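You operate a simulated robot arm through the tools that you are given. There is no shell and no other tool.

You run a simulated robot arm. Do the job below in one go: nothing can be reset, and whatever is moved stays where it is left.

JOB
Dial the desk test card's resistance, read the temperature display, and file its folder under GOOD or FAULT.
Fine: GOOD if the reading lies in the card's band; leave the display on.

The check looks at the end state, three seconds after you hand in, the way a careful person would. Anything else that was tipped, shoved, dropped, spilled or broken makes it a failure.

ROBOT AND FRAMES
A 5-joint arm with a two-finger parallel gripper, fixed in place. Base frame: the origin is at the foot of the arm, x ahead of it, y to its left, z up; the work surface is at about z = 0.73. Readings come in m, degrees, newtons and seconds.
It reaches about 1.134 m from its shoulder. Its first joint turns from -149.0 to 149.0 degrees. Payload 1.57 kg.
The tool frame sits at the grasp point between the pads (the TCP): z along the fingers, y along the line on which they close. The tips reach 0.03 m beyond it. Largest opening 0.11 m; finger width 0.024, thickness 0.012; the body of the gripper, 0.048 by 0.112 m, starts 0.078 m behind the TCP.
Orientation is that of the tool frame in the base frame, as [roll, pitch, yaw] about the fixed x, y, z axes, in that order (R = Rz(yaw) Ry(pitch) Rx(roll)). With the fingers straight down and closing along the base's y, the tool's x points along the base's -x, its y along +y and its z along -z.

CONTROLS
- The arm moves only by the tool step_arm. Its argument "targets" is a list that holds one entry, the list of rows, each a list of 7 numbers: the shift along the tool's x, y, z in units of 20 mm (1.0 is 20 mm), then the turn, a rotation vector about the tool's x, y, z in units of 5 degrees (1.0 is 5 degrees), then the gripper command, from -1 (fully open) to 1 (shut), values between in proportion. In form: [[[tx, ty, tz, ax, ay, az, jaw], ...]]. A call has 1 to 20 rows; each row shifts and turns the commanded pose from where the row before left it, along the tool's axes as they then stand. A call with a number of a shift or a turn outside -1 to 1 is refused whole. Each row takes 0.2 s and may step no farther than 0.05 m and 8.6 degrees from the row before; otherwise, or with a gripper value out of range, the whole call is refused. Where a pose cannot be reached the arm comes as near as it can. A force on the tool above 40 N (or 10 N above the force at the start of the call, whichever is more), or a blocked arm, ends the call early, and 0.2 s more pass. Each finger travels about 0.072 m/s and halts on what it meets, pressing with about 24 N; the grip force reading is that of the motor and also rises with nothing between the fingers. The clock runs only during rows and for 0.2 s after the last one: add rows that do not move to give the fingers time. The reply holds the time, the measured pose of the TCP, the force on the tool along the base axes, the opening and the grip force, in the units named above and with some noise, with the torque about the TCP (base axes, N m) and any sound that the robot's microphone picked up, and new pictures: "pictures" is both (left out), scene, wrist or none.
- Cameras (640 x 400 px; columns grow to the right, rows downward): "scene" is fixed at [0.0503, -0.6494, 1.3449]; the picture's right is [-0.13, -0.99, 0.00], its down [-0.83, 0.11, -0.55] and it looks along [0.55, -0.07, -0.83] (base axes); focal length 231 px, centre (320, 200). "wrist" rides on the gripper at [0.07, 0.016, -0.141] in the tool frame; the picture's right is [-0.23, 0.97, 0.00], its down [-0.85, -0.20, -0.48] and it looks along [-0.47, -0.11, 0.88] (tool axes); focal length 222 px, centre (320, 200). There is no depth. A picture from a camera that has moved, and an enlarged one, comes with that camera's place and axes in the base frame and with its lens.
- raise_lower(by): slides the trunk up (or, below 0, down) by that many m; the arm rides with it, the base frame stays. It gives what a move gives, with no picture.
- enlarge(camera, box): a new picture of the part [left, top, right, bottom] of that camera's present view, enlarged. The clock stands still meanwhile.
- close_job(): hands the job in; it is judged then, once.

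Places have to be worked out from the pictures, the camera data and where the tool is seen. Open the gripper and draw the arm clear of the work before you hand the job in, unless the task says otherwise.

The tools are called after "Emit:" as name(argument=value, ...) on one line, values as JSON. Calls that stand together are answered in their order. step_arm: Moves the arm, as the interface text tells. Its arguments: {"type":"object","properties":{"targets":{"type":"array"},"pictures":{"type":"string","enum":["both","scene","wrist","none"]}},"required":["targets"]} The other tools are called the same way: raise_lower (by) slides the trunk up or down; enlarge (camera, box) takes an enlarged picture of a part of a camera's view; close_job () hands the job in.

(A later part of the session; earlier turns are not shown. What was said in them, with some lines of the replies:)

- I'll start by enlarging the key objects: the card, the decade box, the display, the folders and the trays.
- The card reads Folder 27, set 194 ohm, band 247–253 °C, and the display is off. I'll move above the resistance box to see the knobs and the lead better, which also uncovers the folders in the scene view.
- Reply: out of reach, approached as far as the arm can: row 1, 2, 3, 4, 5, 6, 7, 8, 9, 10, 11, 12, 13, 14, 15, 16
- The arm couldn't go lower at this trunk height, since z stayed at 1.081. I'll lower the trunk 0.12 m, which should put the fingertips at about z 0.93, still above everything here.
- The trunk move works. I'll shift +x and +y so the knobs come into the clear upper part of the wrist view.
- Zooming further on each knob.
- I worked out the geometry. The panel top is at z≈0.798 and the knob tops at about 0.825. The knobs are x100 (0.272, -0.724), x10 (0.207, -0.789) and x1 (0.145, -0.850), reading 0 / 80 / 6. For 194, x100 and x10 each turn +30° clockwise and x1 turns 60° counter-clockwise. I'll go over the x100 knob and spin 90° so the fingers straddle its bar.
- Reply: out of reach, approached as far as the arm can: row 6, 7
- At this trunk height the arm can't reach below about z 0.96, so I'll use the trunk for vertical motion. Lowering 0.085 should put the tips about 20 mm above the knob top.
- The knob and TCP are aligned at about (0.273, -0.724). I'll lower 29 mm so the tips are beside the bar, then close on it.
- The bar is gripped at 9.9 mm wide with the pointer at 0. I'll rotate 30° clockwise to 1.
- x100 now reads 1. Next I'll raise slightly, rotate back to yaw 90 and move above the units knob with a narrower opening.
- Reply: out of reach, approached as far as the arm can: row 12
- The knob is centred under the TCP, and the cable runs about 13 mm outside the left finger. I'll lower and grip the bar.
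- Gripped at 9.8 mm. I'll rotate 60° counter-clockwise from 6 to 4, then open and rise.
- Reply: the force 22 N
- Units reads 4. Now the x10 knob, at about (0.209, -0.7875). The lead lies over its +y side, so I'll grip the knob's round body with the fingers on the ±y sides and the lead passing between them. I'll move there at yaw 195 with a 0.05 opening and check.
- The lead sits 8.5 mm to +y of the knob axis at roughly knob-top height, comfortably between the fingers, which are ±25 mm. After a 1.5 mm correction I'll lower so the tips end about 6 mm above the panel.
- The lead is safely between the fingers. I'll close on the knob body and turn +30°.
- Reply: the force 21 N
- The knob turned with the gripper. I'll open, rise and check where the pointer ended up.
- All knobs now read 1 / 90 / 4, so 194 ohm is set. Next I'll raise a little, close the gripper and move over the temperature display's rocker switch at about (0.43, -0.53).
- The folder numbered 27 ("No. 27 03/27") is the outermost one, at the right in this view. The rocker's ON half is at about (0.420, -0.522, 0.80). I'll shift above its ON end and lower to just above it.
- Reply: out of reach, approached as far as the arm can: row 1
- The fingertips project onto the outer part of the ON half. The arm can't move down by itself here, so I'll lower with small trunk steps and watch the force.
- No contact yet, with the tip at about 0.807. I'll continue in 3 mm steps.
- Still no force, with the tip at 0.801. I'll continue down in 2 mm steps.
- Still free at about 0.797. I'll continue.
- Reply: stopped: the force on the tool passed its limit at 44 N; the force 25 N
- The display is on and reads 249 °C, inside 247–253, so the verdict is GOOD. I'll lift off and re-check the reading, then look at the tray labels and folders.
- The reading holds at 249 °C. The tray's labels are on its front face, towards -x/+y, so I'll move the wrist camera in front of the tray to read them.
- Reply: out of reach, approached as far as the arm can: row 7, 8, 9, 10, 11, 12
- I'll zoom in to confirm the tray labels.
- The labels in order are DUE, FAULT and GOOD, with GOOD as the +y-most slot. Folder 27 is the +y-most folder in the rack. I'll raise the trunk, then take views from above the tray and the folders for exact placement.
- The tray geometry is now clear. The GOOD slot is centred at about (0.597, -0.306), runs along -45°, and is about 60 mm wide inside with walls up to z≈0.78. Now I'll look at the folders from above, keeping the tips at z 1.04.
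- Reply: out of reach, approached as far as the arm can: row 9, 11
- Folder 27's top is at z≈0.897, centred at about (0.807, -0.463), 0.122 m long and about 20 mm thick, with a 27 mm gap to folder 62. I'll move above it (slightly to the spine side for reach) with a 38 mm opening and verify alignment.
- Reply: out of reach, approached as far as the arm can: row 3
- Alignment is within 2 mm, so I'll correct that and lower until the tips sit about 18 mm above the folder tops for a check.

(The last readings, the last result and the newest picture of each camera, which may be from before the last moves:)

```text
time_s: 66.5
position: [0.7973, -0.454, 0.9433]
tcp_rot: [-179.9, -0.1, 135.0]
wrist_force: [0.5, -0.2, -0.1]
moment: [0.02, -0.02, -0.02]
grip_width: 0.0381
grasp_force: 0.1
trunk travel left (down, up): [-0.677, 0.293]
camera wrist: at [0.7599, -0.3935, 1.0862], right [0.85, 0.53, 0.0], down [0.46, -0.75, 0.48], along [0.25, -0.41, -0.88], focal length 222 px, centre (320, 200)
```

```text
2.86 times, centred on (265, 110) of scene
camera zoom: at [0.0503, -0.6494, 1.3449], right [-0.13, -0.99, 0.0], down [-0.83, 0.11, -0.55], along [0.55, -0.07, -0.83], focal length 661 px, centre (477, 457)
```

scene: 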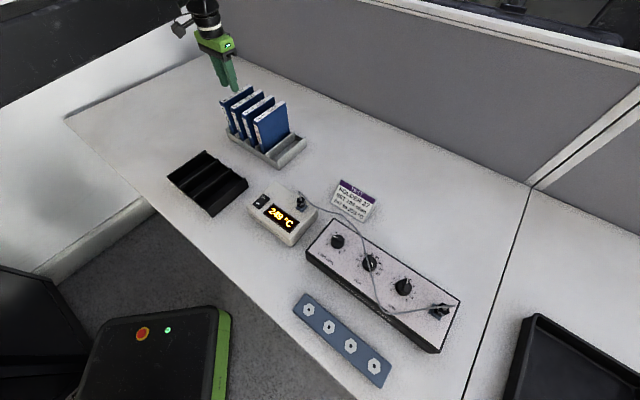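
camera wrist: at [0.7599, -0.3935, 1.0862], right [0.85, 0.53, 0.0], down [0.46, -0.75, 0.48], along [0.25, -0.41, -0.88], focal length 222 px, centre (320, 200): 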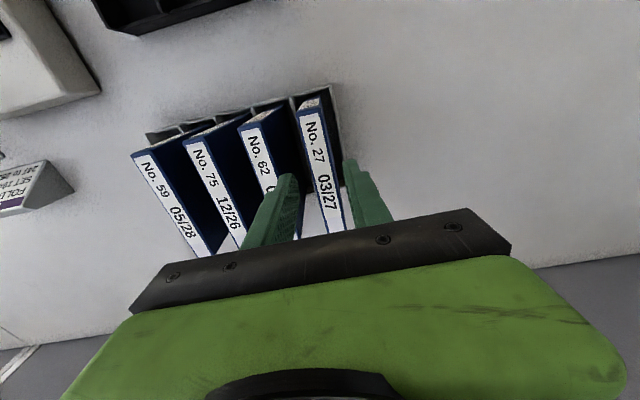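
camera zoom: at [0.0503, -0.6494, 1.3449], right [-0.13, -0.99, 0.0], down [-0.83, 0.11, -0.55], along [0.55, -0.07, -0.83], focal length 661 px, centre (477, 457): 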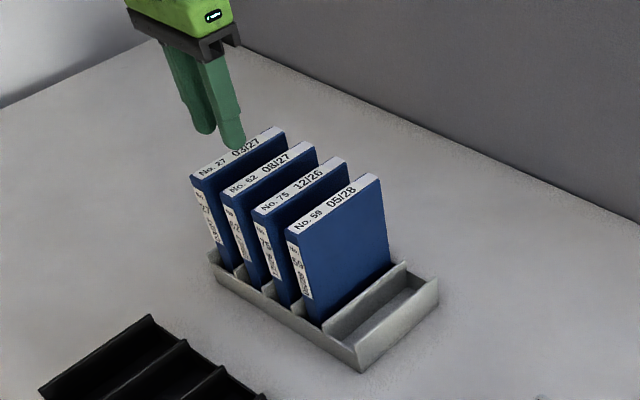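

The fingers straddle folder 27 evenly, but clearance to folder 62 is only 3–7 mm. I'll narrow the opening to 32 mm, nudge 1 mm outward, and descend in two stages.

Emit:
step_arm(targets=[[[0, 0.06, 0, 0, 0, 0, 0.42], [0, 0, 0, 0, 0, 0, 0.42]]], pictures="none")

Emit:
raise_lower(by=-0.03)

Emit:
step_arm(targets=[[[0, 0, 0, 0, 0, 0, 0.42]]])

Emit:
enlarge(camera="wrist", box=[180, 60, 460, 235])

Emit:
enlarge(camera="scene", box=[200, 60, 300, 150])

```text
time_s: 67.1
position: [0.7986, -0.4537, 0.9457]
tcp_rot: [-179.9, 0.0, 135.1]
wrist_force: [0.0, 0.5, 0.2]
moment: [0.02, -0.03, 0.0]
grip_width: 0.0319
grasp_force: 0.1
trunk travel left (down, up): [-0.677, 0.293]
```

```text
time_s: 67.8
position: [0.7982, -0.4542, 0.9145]
tcp_rot: [-179.9, 0.0, 135.0]
wrist_force: [0.1, 0.0, 0.5]
moment: [0.01, 0.02, -0.01]
grip_width: 0.0317
grasp_force: 0.1
trunk travel left (down, up): [-0.647, 0.323]
```

```text
time_s: 68.2
position: [0.7978, -0.4525, 0.9135]
tcp_rot: [-179.8, 0.0, 135.0]
wrist_force: [0.0, -0.4, -0.2]
moment: [-0.01, -0.01, -0.02]
grip_width: 0.0317
grasp_force: 0.1
trunk travel left (down, up): [-0.647, 0.323]
camera wrist: at [0.7605, -0.3923, 1.0562], right [0.85, 0.53, 0.0], down [0.46, -0.75, 0.48], along [0.25, -0.41, -0.88], focal length 222 px, centre (320, 200)
```

scene: 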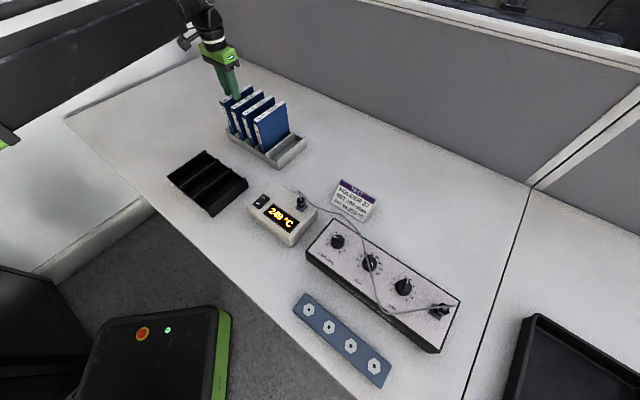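
wrist: 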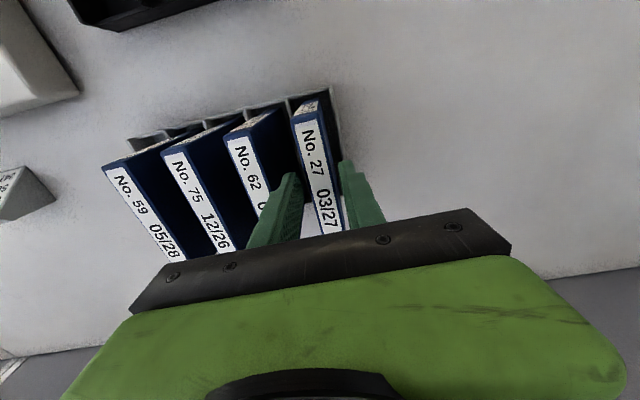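

```text
2.29 times, centred on (320, 148) of wrist
camera zoom: at [0.7605, -0.3923, 1.0562], right [0.85, 0.53, 0.0], down [0.46, -0.75, 0.48], along [0.25, -0.41, -0.88], focal length 508 px, centre (320, 320)
```

zoom: 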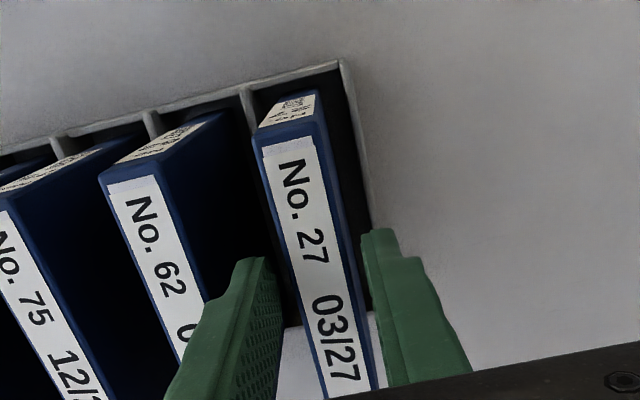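

```text
4.44 times, centred on (250, 105) of scene
camera zoom: at [0.0503, -0.6494, 1.3449], right [-0.13, -0.99, 0.0], down [-0.83, 0.11, -0.55], along [0.55, -0.07, -0.83], focal length 1028 px, centre (631, 622)
```

zoom: 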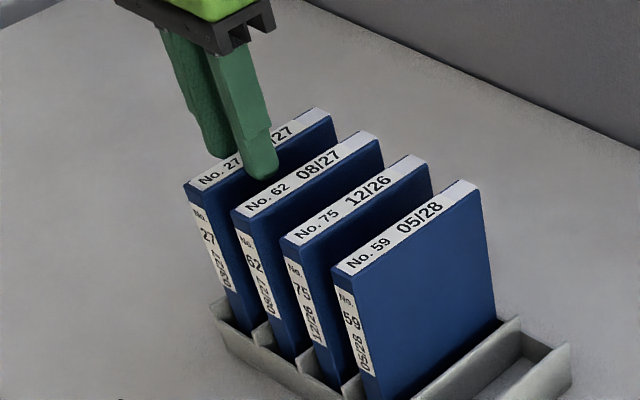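

The tips have entered the gaps on both sides with no contact force. I'll lower the remaining 30 mm and close.

Emit:
raise_lower(by=-0.03)

Emit:
step_arm(targets=[[[0, 0, 0, 0, 0, 0, 0.5], [0, 0, 0, 0, 0, 0, 0.6], [0, 0, 0, 0, 0, 0, 0.8], [0, 0, 0, 0, 0, 0, 1], [0, 0, 0, 0, 0, 0, 1]]])

Emit:
enlarge(camera="scene", box=[200, 60, 300, 150])

```text
time_s: 69.0
position: [0.7991, -0.4519, 0.8853]
tcp_rot: [-180.0, 0.0, 135.1]
wrist_force: [-0.2, -0.2, 1.4]
moment: [0.02, -0.01, 0.02]
grip_width: 0.0321
grasp_force: 0.1
trunk travel left (down, up): [-0.617, 0.353]
```

```text
time_s: 70.2
position: [0.7997, -0.4538, 0.8843]
tcp_rot: [-179.9, -0.1, 135.1]
wrist_force: [0.1, 0.9, 0.7]
moment: [0.05, -0.06, 0.01]
grip_width: 0.0217
grasp_force: 23.7
trunk travel left (down, up): [-0.617, 0.353]
camera wrist: at [0.7605, -0.3923, 1.0262], right [0.85, 0.53, 0.0], down [0.46, -0.75, 0.48], along [0.25, -0.41, -0.88], focal length 222 px, centre (320, 200)
```

scene: 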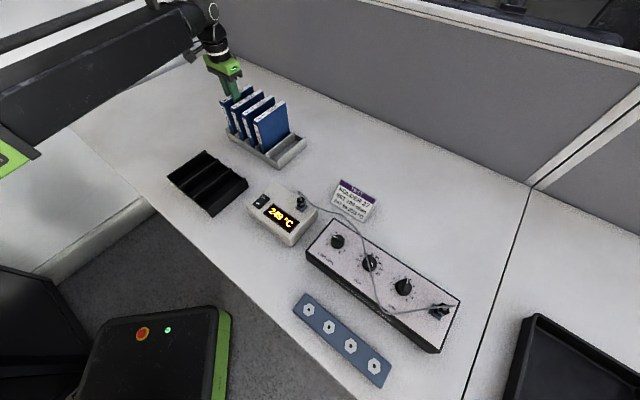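
wrist: 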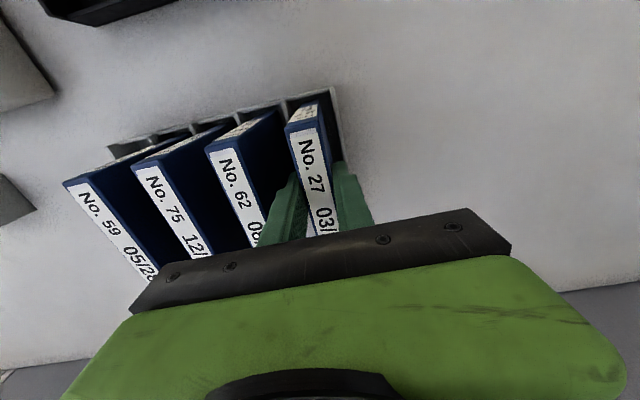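

```text
4.44 times, centred on (250, 105) of scene
camera zoom: at [0.0503, -0.6494, 1.3449], right [-0.13, -0.99, 0.0], down [-0.83, 0.11, -0.55], along [0.55, -0.07, -0.83], focal length 1028 px, centre (631, 622)
```

zoom: 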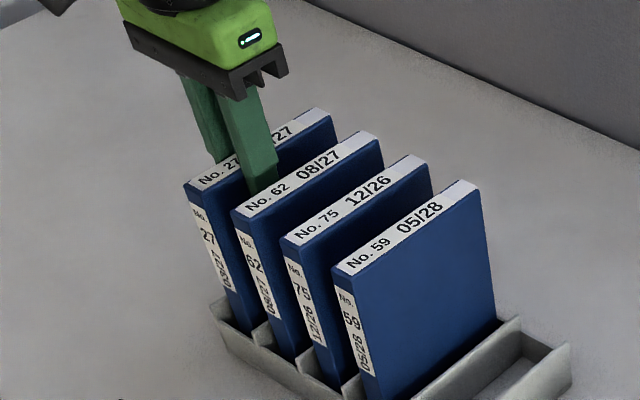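

Folder 27 is gripped at 21.7 mm. I'll lift it in two stages and check.

Emit:
raise_lower(by=0.03)

Emit:
raise_lower(by=0.09)

Emit:
step_arm(targets=[[[0, 0, 0, 0, 0, 0, 1]]])

Emit:
enlarge(camera="scene", box=[200, 40, 310, 170])

```text
time_s: 70.9
position: [0.7986, -0.4535, 0.9139]
tcp_rot: [-179.9, 0.0, 134.9]
wrist_force: [0.1, 0.0, -1.5]
moment: [0.06, 0.01, -0.01]
grip_width: 0.0218
grasp_force: 24.1
trunk travel left (down, up): [-0.647, 0.323]
```

```text
time_s: 72.2
position: [0.7985, -0.4531, 1.0041]
tcp_rot: [180.0, 0.1, 135.0]
wrist_force: [0.1, -0.1, -1.6]
moment: [-0.03, 0.01, 0.0]
grip_width: 0.0217
grasp_force: 23.5
trunk travel left (down, up): [-0.737, 0.233]
```

```text
time_s: 72.6
position: [0.799, -0.4521, 1.0038]
tcp_rot: [-179.9, 0.0, 135.0]
wrist_force: [-0.1, 1.0, -1.8]
moment: [0.01, 0.03, 0.02]
grip_width: 0.0218
grasp_force: 23.5
trunk travel left (down, up): [-0.737, 0.233]
camera wrist: at [0.7606, -0.3925, 1.1459], right [0.85, 0.53, 0.0], down [0.46, -0.75, 0.48], along [0.25, -0.41, -0.88], focal length 222 px, centre (320, 200)
```

scene: 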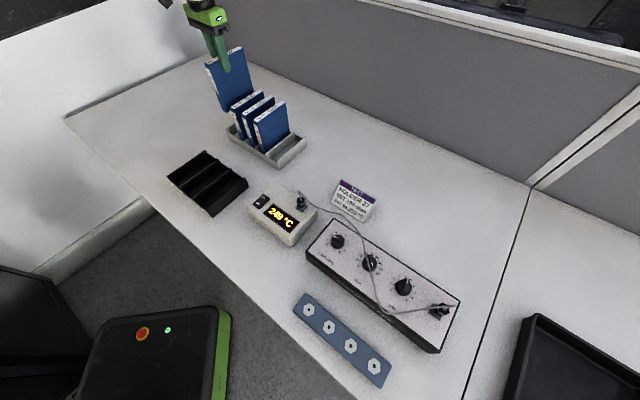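
wrist: 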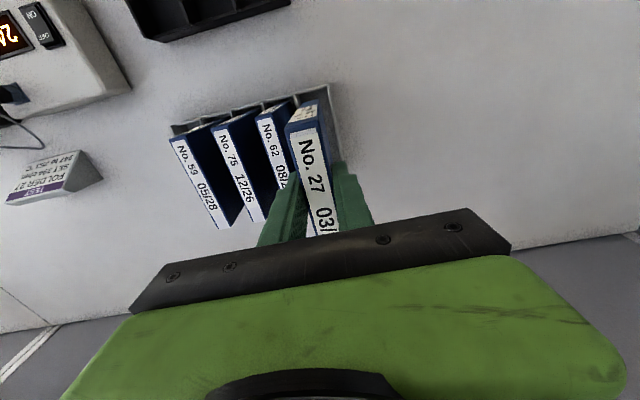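

```text
3.08 times, centred on (255, 105) of scene
camera zoom: at [0.0503, -0.6494, 1.3449], right [-0.13, -0.99, 0.0], down [-0.83, 0.11, -0.55], along [0.55, -0.07, -0.83], focal length 712 px, centre (520, 492)
```

zoom: 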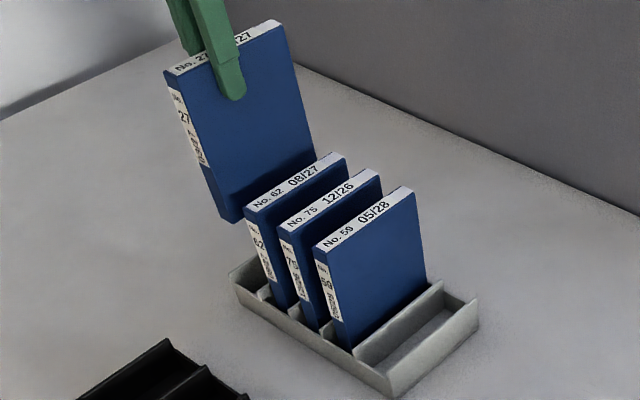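

Folder 27 is lifted 0.12 m cleanly and the other folders haven't moved. I'll carry it along the slot direction first, then over the GOOD slot, with the TCP target at (0.589, -0.298).

Emit:
step_arm(targets=[[[0.5, 0, 0, 0, 0, 0, 1], [0.9, 0, 0, 0, 0, 0, 1], [0.9, 0, 0, 0, 0, 0, 1], [0.9, 0, 0, 0, 0, 0, 1], [0.9, 0, 0, 0, 0, 0, 1], [0.9, 0, 0, 0, 0, 0, 1], [0.9, 0, 0, 0, 0, 0, 1], [0.9, 0, 0, 0, 0, 0, 1], [0.9, -0.25, 0, 0, 0, 0, 1], [0.9, -0.25, 0, 0, 0, 0, 1], [0.9, -0.3, 0, 0, 0, 0, 1], [0.9, -0.3, 0, 0, 0, 0, 1], [0.9, -0.3, 0, 0, 0, 0, 1], [0.9, -0.3, 0, 0, 0, 0, 1], [0.72, -0.22, 0, 0, 0, 0, 1], [0, 0, 0, 0, 0, 0, 1]]])

Emit:
enlarge(camera="scene", box=[130, 40, 290, 220])

Emit:
enlarge(camera="wrist", box=[180, 60, 460, 235])

```text
time_s: 76.0
position: [0.5883, -0.2966, 1.0041]
tcp_rot: [-179.9, 0.0, 135.0]
wrist_force: [0.4, 1.2, -3.0]
moment: [0.0, 0.02, 0.0]
grip_width: 0.0216
grasp_force: 23.9
trunk travel left (down, up): [-0.737, 0.233]
camera wrist: at [0.5497, -0.2358, 1.1461], right [0.85, 0.53, 0.0], down [0.46, -0.75, 0.48], along [0.25, -0.41, -0.88], focal length 222 px, centre (320, 200)
```

scene: 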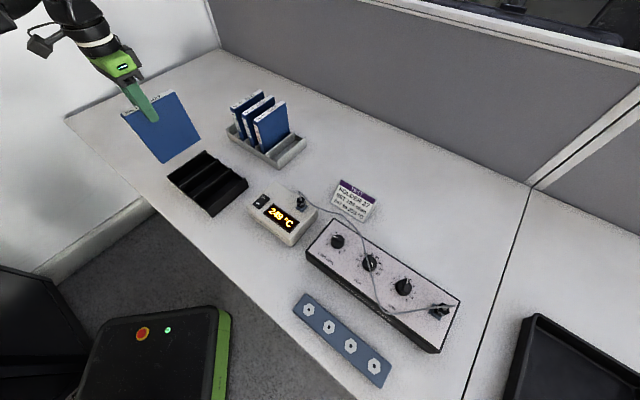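
wrist: 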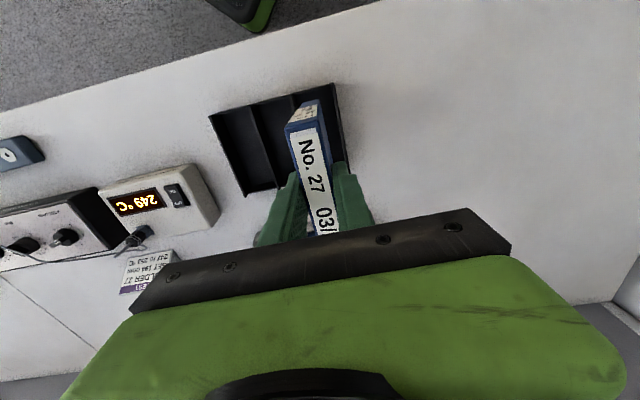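

```text
2.22 times, centred on (210, 130) of scene
camera zoom: at [0.0503, -0.6494, 1.3449], right [-0.13, -0.99, 0.0], down [-0.83, 0.11, -0.55], along [0.55, -0.07, -0.83], focal length 514 px, centre (564, 356)
```

zoom: 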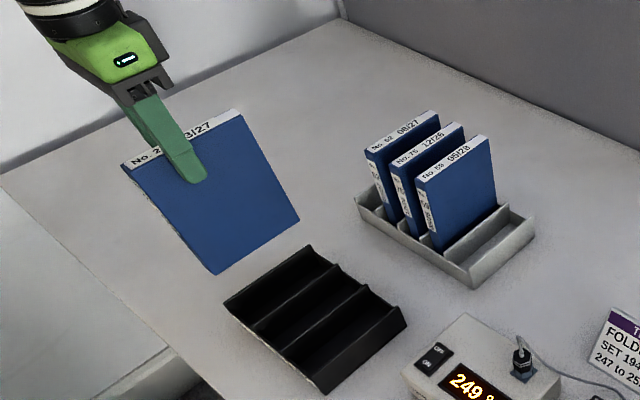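

```text
2.29 times, centred on (320, 148) of wrist
camera zoom: at [0.5497, -0.2358, 1.1461], right [0.85, 0.53, 0.0], down [0.46, -0.75, 0.48], along [0.25, -0.41, -0.88], focal length 508 px, centre (320, 320)
```

zoom: 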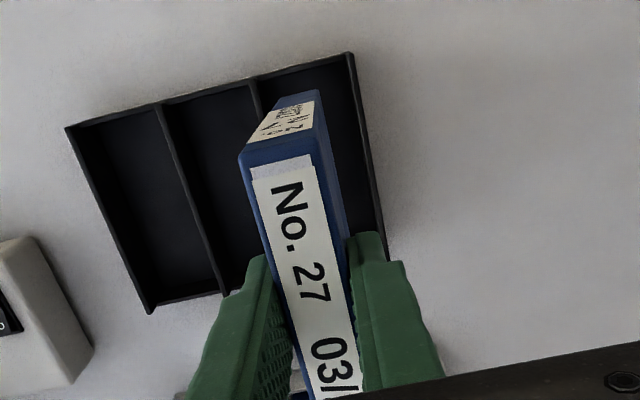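

The folder hangs vertically and is centred over the GOOD slot to within about 2 mm. I'll lower 0.10, then creep until contact.

Emit:
raise_lower(by=-0.08)

Emit:
raise_lower(by=-0.025)

Emit:
step_arm(targets=[[[0, 0, 0, 0, 0, 0, 1]]])

Emit:
enlarge(camera="scene", box=[130, 80, 270, 220])

Emit:
enlarge(camera="wrist", box=[180, 60, 460, 235])

```text
time_s: 77.1
position: [0.5876, -0.2967, 0.9246]
tcp_rot: [-179.9, -0.1, 135.0]
wrist_force: [0.9, -0.2, -1.7]
moment: [0.01, 0.03, 0.01]
grip_width: 0.0221
grasp_force: 23.8
trunk travel left (down, up): [-0.657, 0.313]
```

```text
time_s: 77.8
position: [0.5873, -0.2961, 0.8985]
tcp_rot: [-179.9, 0.0, 135.1]
wrist_force: [-0.1, -0.5, -1.5]
moment: [0.04, 0.01, 0.01]
grip_width: 0.0217
grasp_force: 24.2
trunk travel left (down, up): [-0.632, 0.338]
```

```text
time_s: 78.2
position: [0.5876, -0.2964, 0.8992]
tcp_rot: [-179.9, 0.0, 135.0]
wrist_force: [0.0, -0.4, -1.9]
moment: [0.03, 0.02, 0.02]
grip_width: 0.0218
grasp_force: 24.2
trunk travel left (down, up): [-0.632, 0.338]
camera wrist: at [0.5498, -0.2357, 1.0411], right [0.85, 0.53, 0.0], down [0.46, -0.75, 0.48], along [0.25, -0.41, -0.88], focal length 222 px, centre (320, 200)
```

scene: 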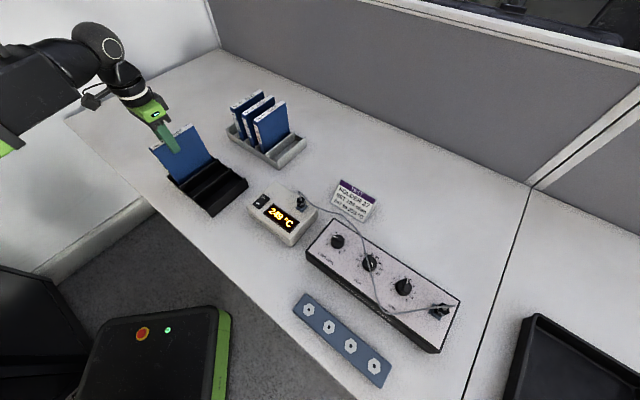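
wrist: 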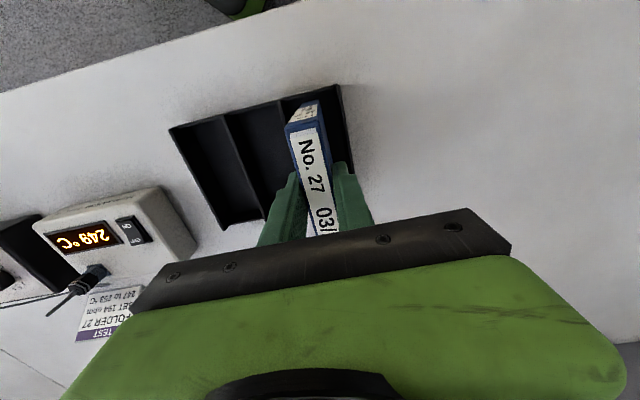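

```text
2.86 times, centred on (200, 150) of scene
camera zoom: at [0.0503, -0.6494, 1.3449], right [-0.13, -0.99, 0.0], down [-0.83, 0.11, -0.55], along [0.55, -0.07, -0.83], focal length 661 px, centre (663, 343)
```

zoom: 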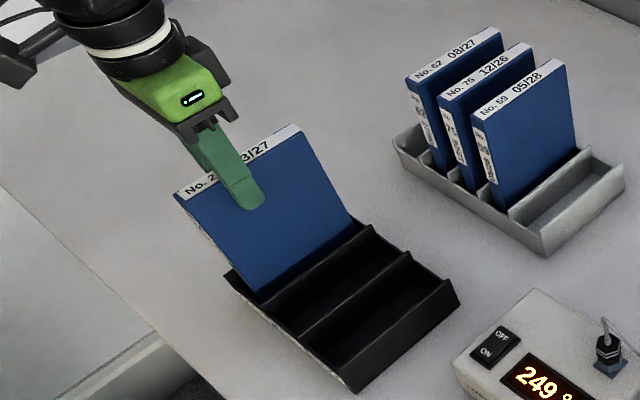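

```text
2.29 times, centred on (320, 148) of wrist
camera zoom: at [0.5498, -0.2357, 1.0411], right [0.85, 0.53, 0.0], down [0.46, -0.75, 0.48], along [0.25, -0.41, -0.88], focal length 508 px, centre (320, 320)
```

zoom: 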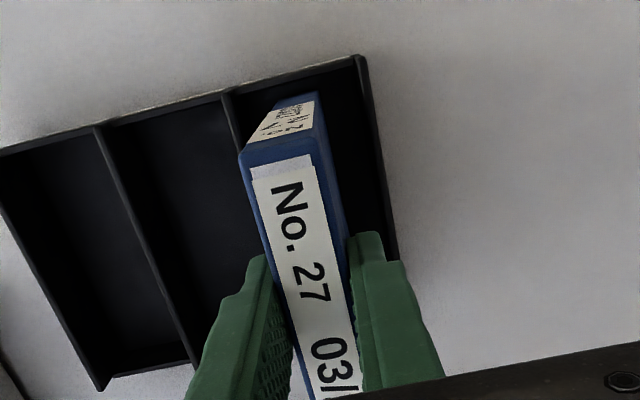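

The folder is inside the GOOD slot without touching. I'll creep down to the floor.

Emit:
raise_lower(by=-0.01)

Emit:
raise_lower(by=-0.003)

Emit:
raise_lower(by=-0.002)

```text
time_s: 78.8
position: [0.587, -0.2964, 0.8893]
tcp_rot: [-179.9, -0.1, 135.0]
wrist_force: [0.0, 0.1, -2.5]
moment: [0.02, 0.06, -0.01]
grip_width: 0.0217
grasp_force: 24.3
trunk travel left (down, up): [-0.622, 0.348]
```

```text
time_s: 79.3
position: [0.5888, -0.2975, 0.8866]
tcp_rot: [-179.9, 0.0, 135.0]
wrist_force: [-0.3, -0.4, -2.6]
moment: [0.03, -0.02, -0.03]
grip_width: 0.0218
grasp_force: 24.2
trunk travel left (down, up): [-0.619, 0.351]
```

```text
time_s: 79.9
position: [0.5882, -0.296, 0.8852]
tcp_rot: [-179.9, 0.0, 135.0]
wrist_force: [-0.5, 0.2, 0.8]
moment: [-0.04, -0.08, -0.02]
grip_width: 0.0217
grasp_force: 23.8
trunk travel left (down, up): [-0.617, 0.353]
```

The force changed from about -2.5 to +0.8 N, so the folder is touching the floor. One more 1 mm step to seat it, then I'll open slowly.

Emit:
raise_lower(by=-0.001)

Emit:
step_arm(targets=[[[0, 0, 0, 0, 0, 0, 0.58], [0, 0, 0, 0, 0, 0, 0.54], [0, 0, 0, 0, 0, 0, 0.5], [0, 0, 0, 0, 0, 0, 0.46], [0, 0, 0, 0, 0, 0, 0.4], [0, 0, 0, 0, 0, 0, 0.35], [0, 0, 0, 0, 0, 0, 0.35]]])

Emit:
enlarge(camera="scene", box=[130, 80, 270, 220])

Emit:
enlarge(camera="wrist", box=[180, 60, 460, 235])

```text
time_s: 80.4
position: [0.587, -0.2969, 0.8837]
tcp_rot: [180.0, 0.1, 135.0]
wrist_force: [2.5, -3.0, 16.3]
moment: [-0.01, -0.09, 0.03]
grip_width: 0.022
grasp_force: 24.3
trunk travel left (down, up): [-0.616, 0.354]
```

```text
time_s: 82.0
position: [0.587, -0.2965, 0.8829]
tcp_rot: [-179.8, -0.1, 135.0]
wrist_force: [0.2, 0.0, 0.0]
moment: [-0.02, -0.02, 0.01]
grip_width: 0.0358
grasp_force: 0.0
trunk travel left (down, up): [-0.616, 0.354]
camera wrist: at [0.5497, -0.2356, 1.0252], right [0.85, 0.53, 0.0], down [0.46, -0.75, 0.48], along [0.25, -0.41, -0.88], focal length 222 px, centre (320, 200)
```

scene: 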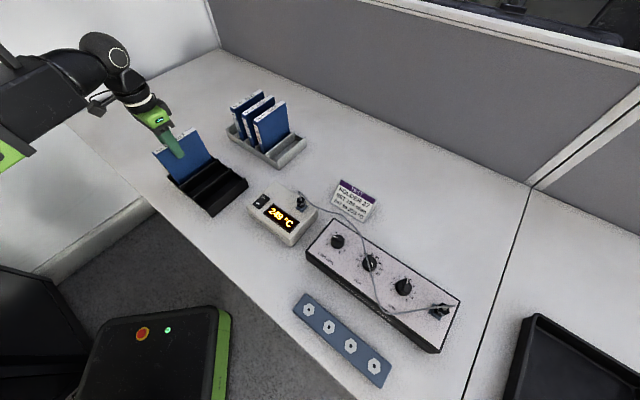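
wrist: 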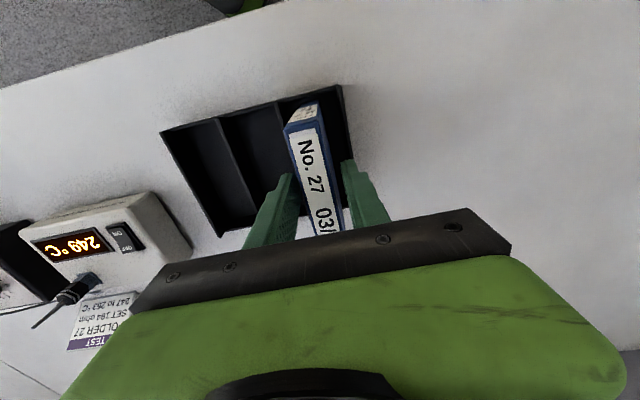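

```text
2.86 times, centred on (200, 150) of scene
camera zoom: at [0.0503, -0.6494, 1.3449], right [-0.13, -0.99, 0.0], down [-0.83, 0.11, -0.55], along [0.55, -0.07, -0.83], focal length 661 px, centre (663, 343)
```

zoom: 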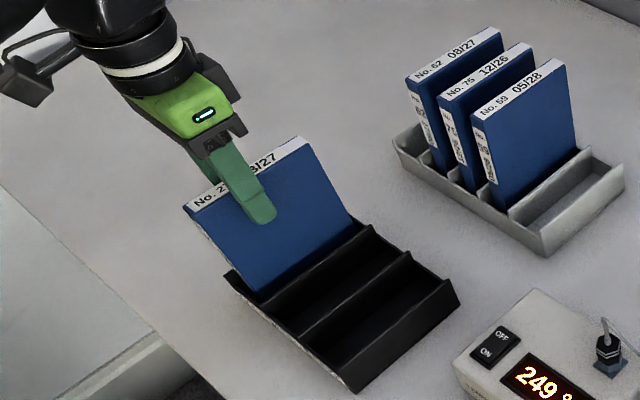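

```text
2.29 times, centred on (320, 148) of wrist
camera zoom: at [0.5497, -0.2356, 1.0252], right [0.85, 0.53, 0.0], down [0.46, -0.75, 0.48], along [0.25, -0.41, -0.88], focal length 508 px, centre (320, 320)
```

zoom: 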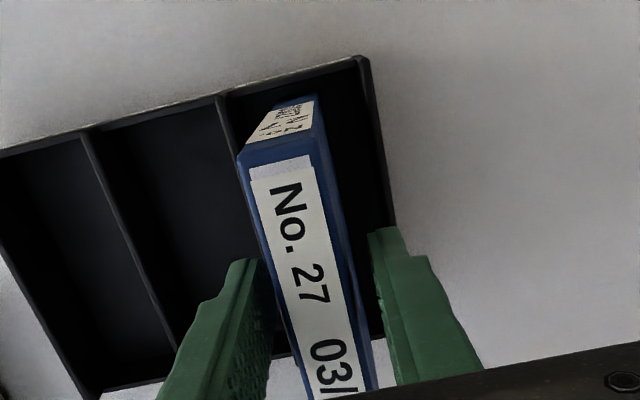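

The folder stands upright on its own with clearance on both sides. I'll raise straight up and clear of it.

Emit:
raise_lower(by=0.06)

Emit:
raise_lower(by=0.12)

Emit:
step_arm(targets=[[[0, 0, 0, 0, 0, 0, 0], [0, 0, 0, 0, 0, 0, -0.5]]])

Emit:
enlarge(camera="scene", box=[130, 80, 270, 220])

```text
time_s: 83.0
position: [0.5883, -0.2973, 0.9433]
tcp_rot: [-179.9, 0.1, 135.0]
wrist_force: [0.4, -0.2, 0.4]
moment: [0.01, 0.03, 0.0]
grip_width: 0.0358
grasp_force: 0.1
trunk travel left (down, up): [-0.676, 0.294]
```

```text
time_s: 84.5
position: [0.5884, -0.2963, 1.0628]
tcp_rot: [-179.9, 0.0, 135.0]
wrist_force: [-0.7, 0.1, 1.0]
moment: [0.0, -0.04, -0.01]
grip_width: 0.0358
grasp_force: 0.0
trunk travel left (down, up): [-0.796, 0.174]
```

```text
time_s: 85.1
position: [0.5883, -0.297, 1.0635]
tcp_rot: [180.0, 0.0, 135.0]
wrist_force: [-0.6, -0.1, -0.5]
moment: [0.02, -0.01, 0.03]
grip_width: 0.0826
grasp_force: 0.1
trunk travel left (down, up): [-0.796, 0.174]
camera wrist: at [0.5496, -0.2357, 1.2052], right [0.85, 0.53, 0.0], down [0.46, -0.75, 0.48], along [0.25, -0.41, -0.88], focal length 222 px, centre (320, 200)
```

scene: 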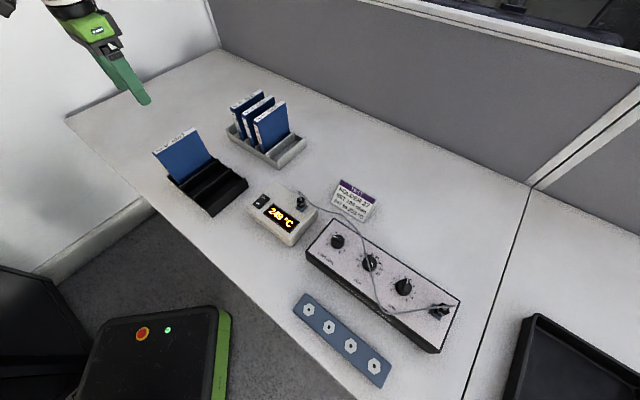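
wrist: 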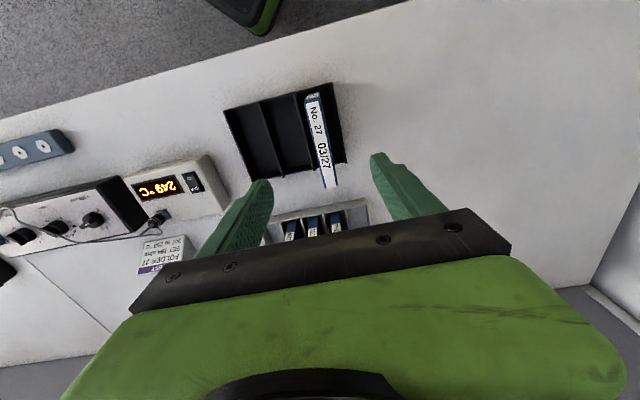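

```text
2.86 times, centred on (200, 150) of scene
camera zoom: at [0.0503, -0.6494, 1.3449], right [-0.13, -0.99, 0.0], down [-0.83, 0.11, -0.55], along [0.55, -0.07, -0.83], focal length 661 px, centre (663, 343)
```

zoom: 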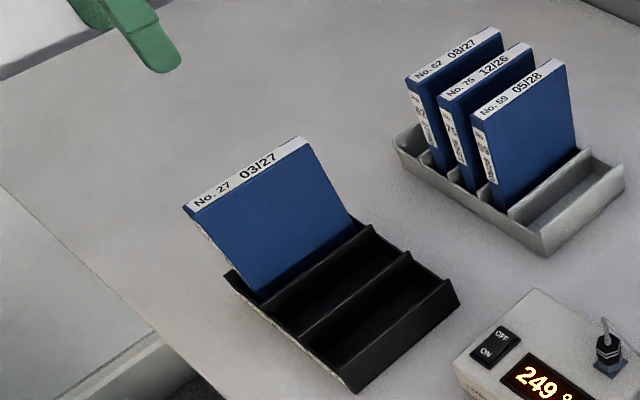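

Folder 27 stands in the GOOD slot. I'll do a final check of the knobs, the lead and the display before handing in.

Emit:
enlarge(camera="scene", box=[300, 210, 470, 316])

Emit:
enlarge(camera="scene", box=[350, 235, 430, 285])

Emit:
enlarge(camera="scene", box=[230, 170, 350, 245])

```text
3.76 times, centred on (385, 263) of scene
camera zoom: at [0.0503, -0.6494, 1.3449], right [-0.13, -0.99, 0.0], down [-0.83, 0.11, -0.55], along [0.55, -0.07, -0.83], focal length 871 px, centre (75, -37)
```

zoom: 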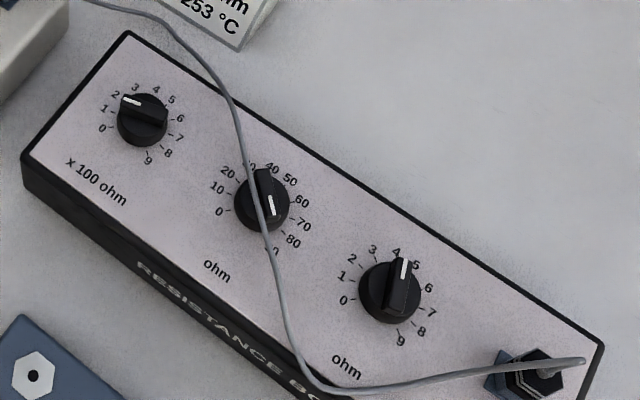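

```text
8.00 times, centred on (390, 260) of scene
camera zoom: at [0.0503, -0.6494, 1.3449], right [-0.13, -0.99, 0.0], down [-0.83, 0.11, -0.55], along [0.55, -0.07, -0.83], focal length 1851 px, centre (-240, -280)
```

zoom: 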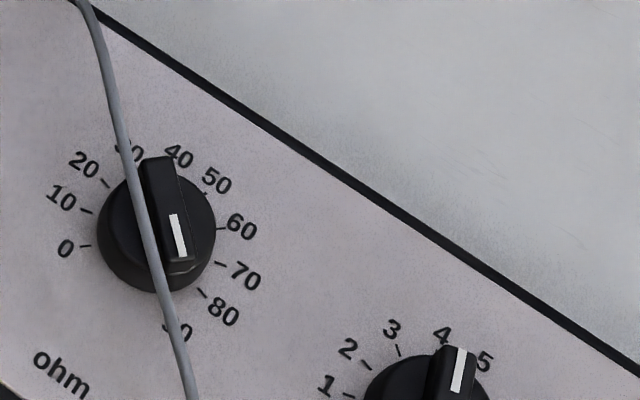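

```text
5.33 times, centred on (290, 208) of scene
camera zoom: at [0.0503, -0.6494, 1.3449], right [-0.13, -0.99, 0.0], down [-0.83, 0.11, -0.55], along [0.55, -0.07, -0.83], focal length 1234 px, centre (480, 160)
```

zoom: 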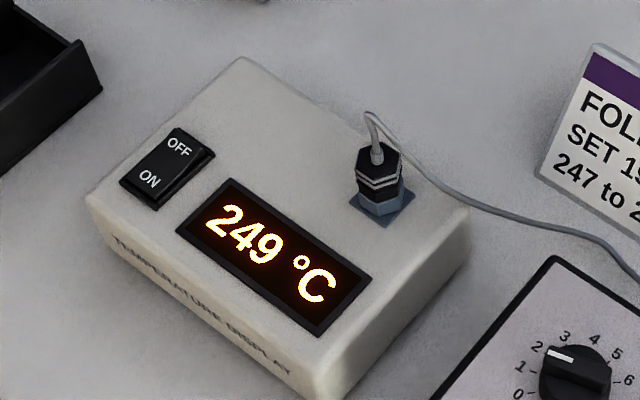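

Let me verify the x100 and x1 pointers at higher magnification.

Emit:
enlarge(camera="scene", box=[318, 226, 358, 251])

Emit:
enlarge(camera="scene", box=[384, 272, 424, 297])

```text
16.00 times, centred on (338, 238) of scene
camera zoom: at [0.0503, -0.6494, 1.3449], right [-0.13, -0.99, 0.0], down [-0.83, 0.11, -0.55], along [0.55, -0.07, -0.83], focal length 3702 px, centre (32, -416)
```

zoom: 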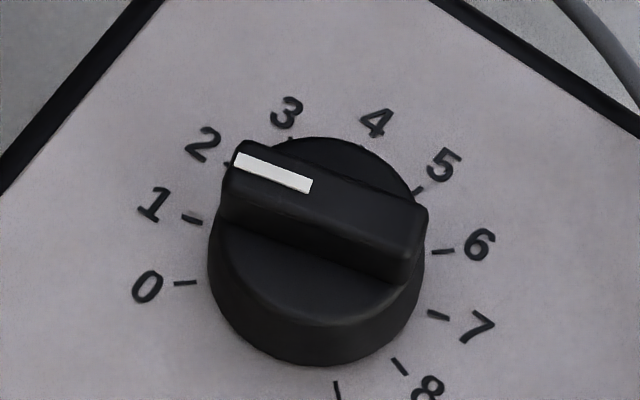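

```text
16.00 times, centred on (404, 284) of scene
camera zoom: at [0.0503, -0.6494, 1.3449], right [-0.13, -0.99, 0.0], down [-0.83, 0.11, -0.55], along [0.55, -0.07, -0.83], focal length 3702 px, centre (-1024, -1152)
```

zoom: 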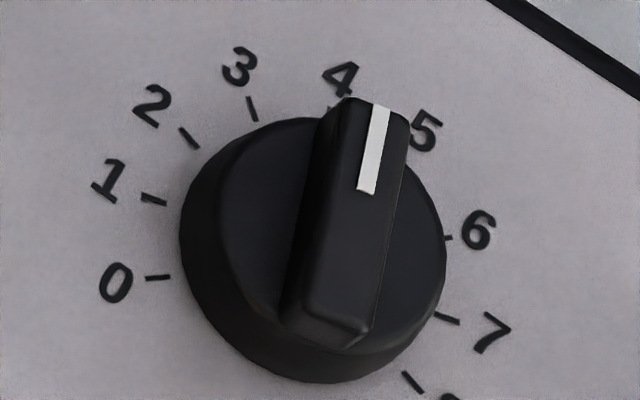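

The knobs read 1 / 90 / 4, the display is on at 249 °C, and the lead and plugs are intact. I'll raise and open fully, then hand in.

Emit:
raise_lower(by=0.1)

Emit:
step_arm(targets=[[[0, 0, 0, 0, 0, 0, -1], [0, 0, 0, 0, 0, 0, -1], [0, 0, 0, 0, 0, 0, -1]]], pictures="scene")

```text
time_s: 86.4
position: [0.5884, -0.2965, 1.1632]
tcp_rot: [-179.9, 0.0, 134.9]
wrist_force: [0.6, -0.1, -0.7]
moment: [-0.04, -0.04, -0.03]
grip_width: 0.0827
grasp_force: 0.1
trunk travel left (down, up): [-0.896, 0.074]
```

```text
time_s: 87.2
position: [0.5872, -0.2958, 1.1625]
tcp_rot: [-179.9, 0.0, 135.0]
wrist_force: [0.2, -0.1, 0.4]
moment: [0.0, 0.0, 0.03]
grip_width: 0.1099
grasp_force: 0.1
trunk travel left (down, up): [-0.896, 0.074]
```

scene: 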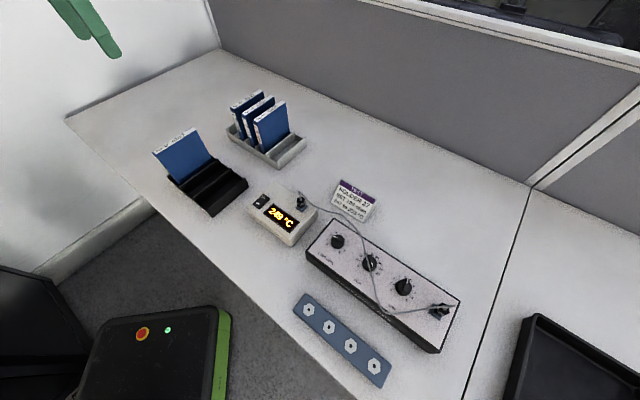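

Everything is in its final state: 194 ohm dialled, display on at 249 °C, folder 27 standing in GOOD, and the arm clear with the gripper open. Handing in.

Emit:
close_job()

```text
The job is handed in.
```

I filed folder 27 under GOOD. The display read 249 °C with 194 ohm dialled, and the card's band is 247 to 253 °C.

- **Resistance box:** the knobs are set to 1, 90 and 4. I checked each pointer against its scale after turning.
- **Display:** it is switched on and left on, and it still showed 249 °C at the end.
- **Folder:** No. 27 is standing upright in the tray's GOOD slot.
- **Everything else:** the other three folders, the lead and both plugs looked undisturbed in the last pictures. The gripper is open and the arm is raised clear.

The job is handed in, and no verdict came back with it.
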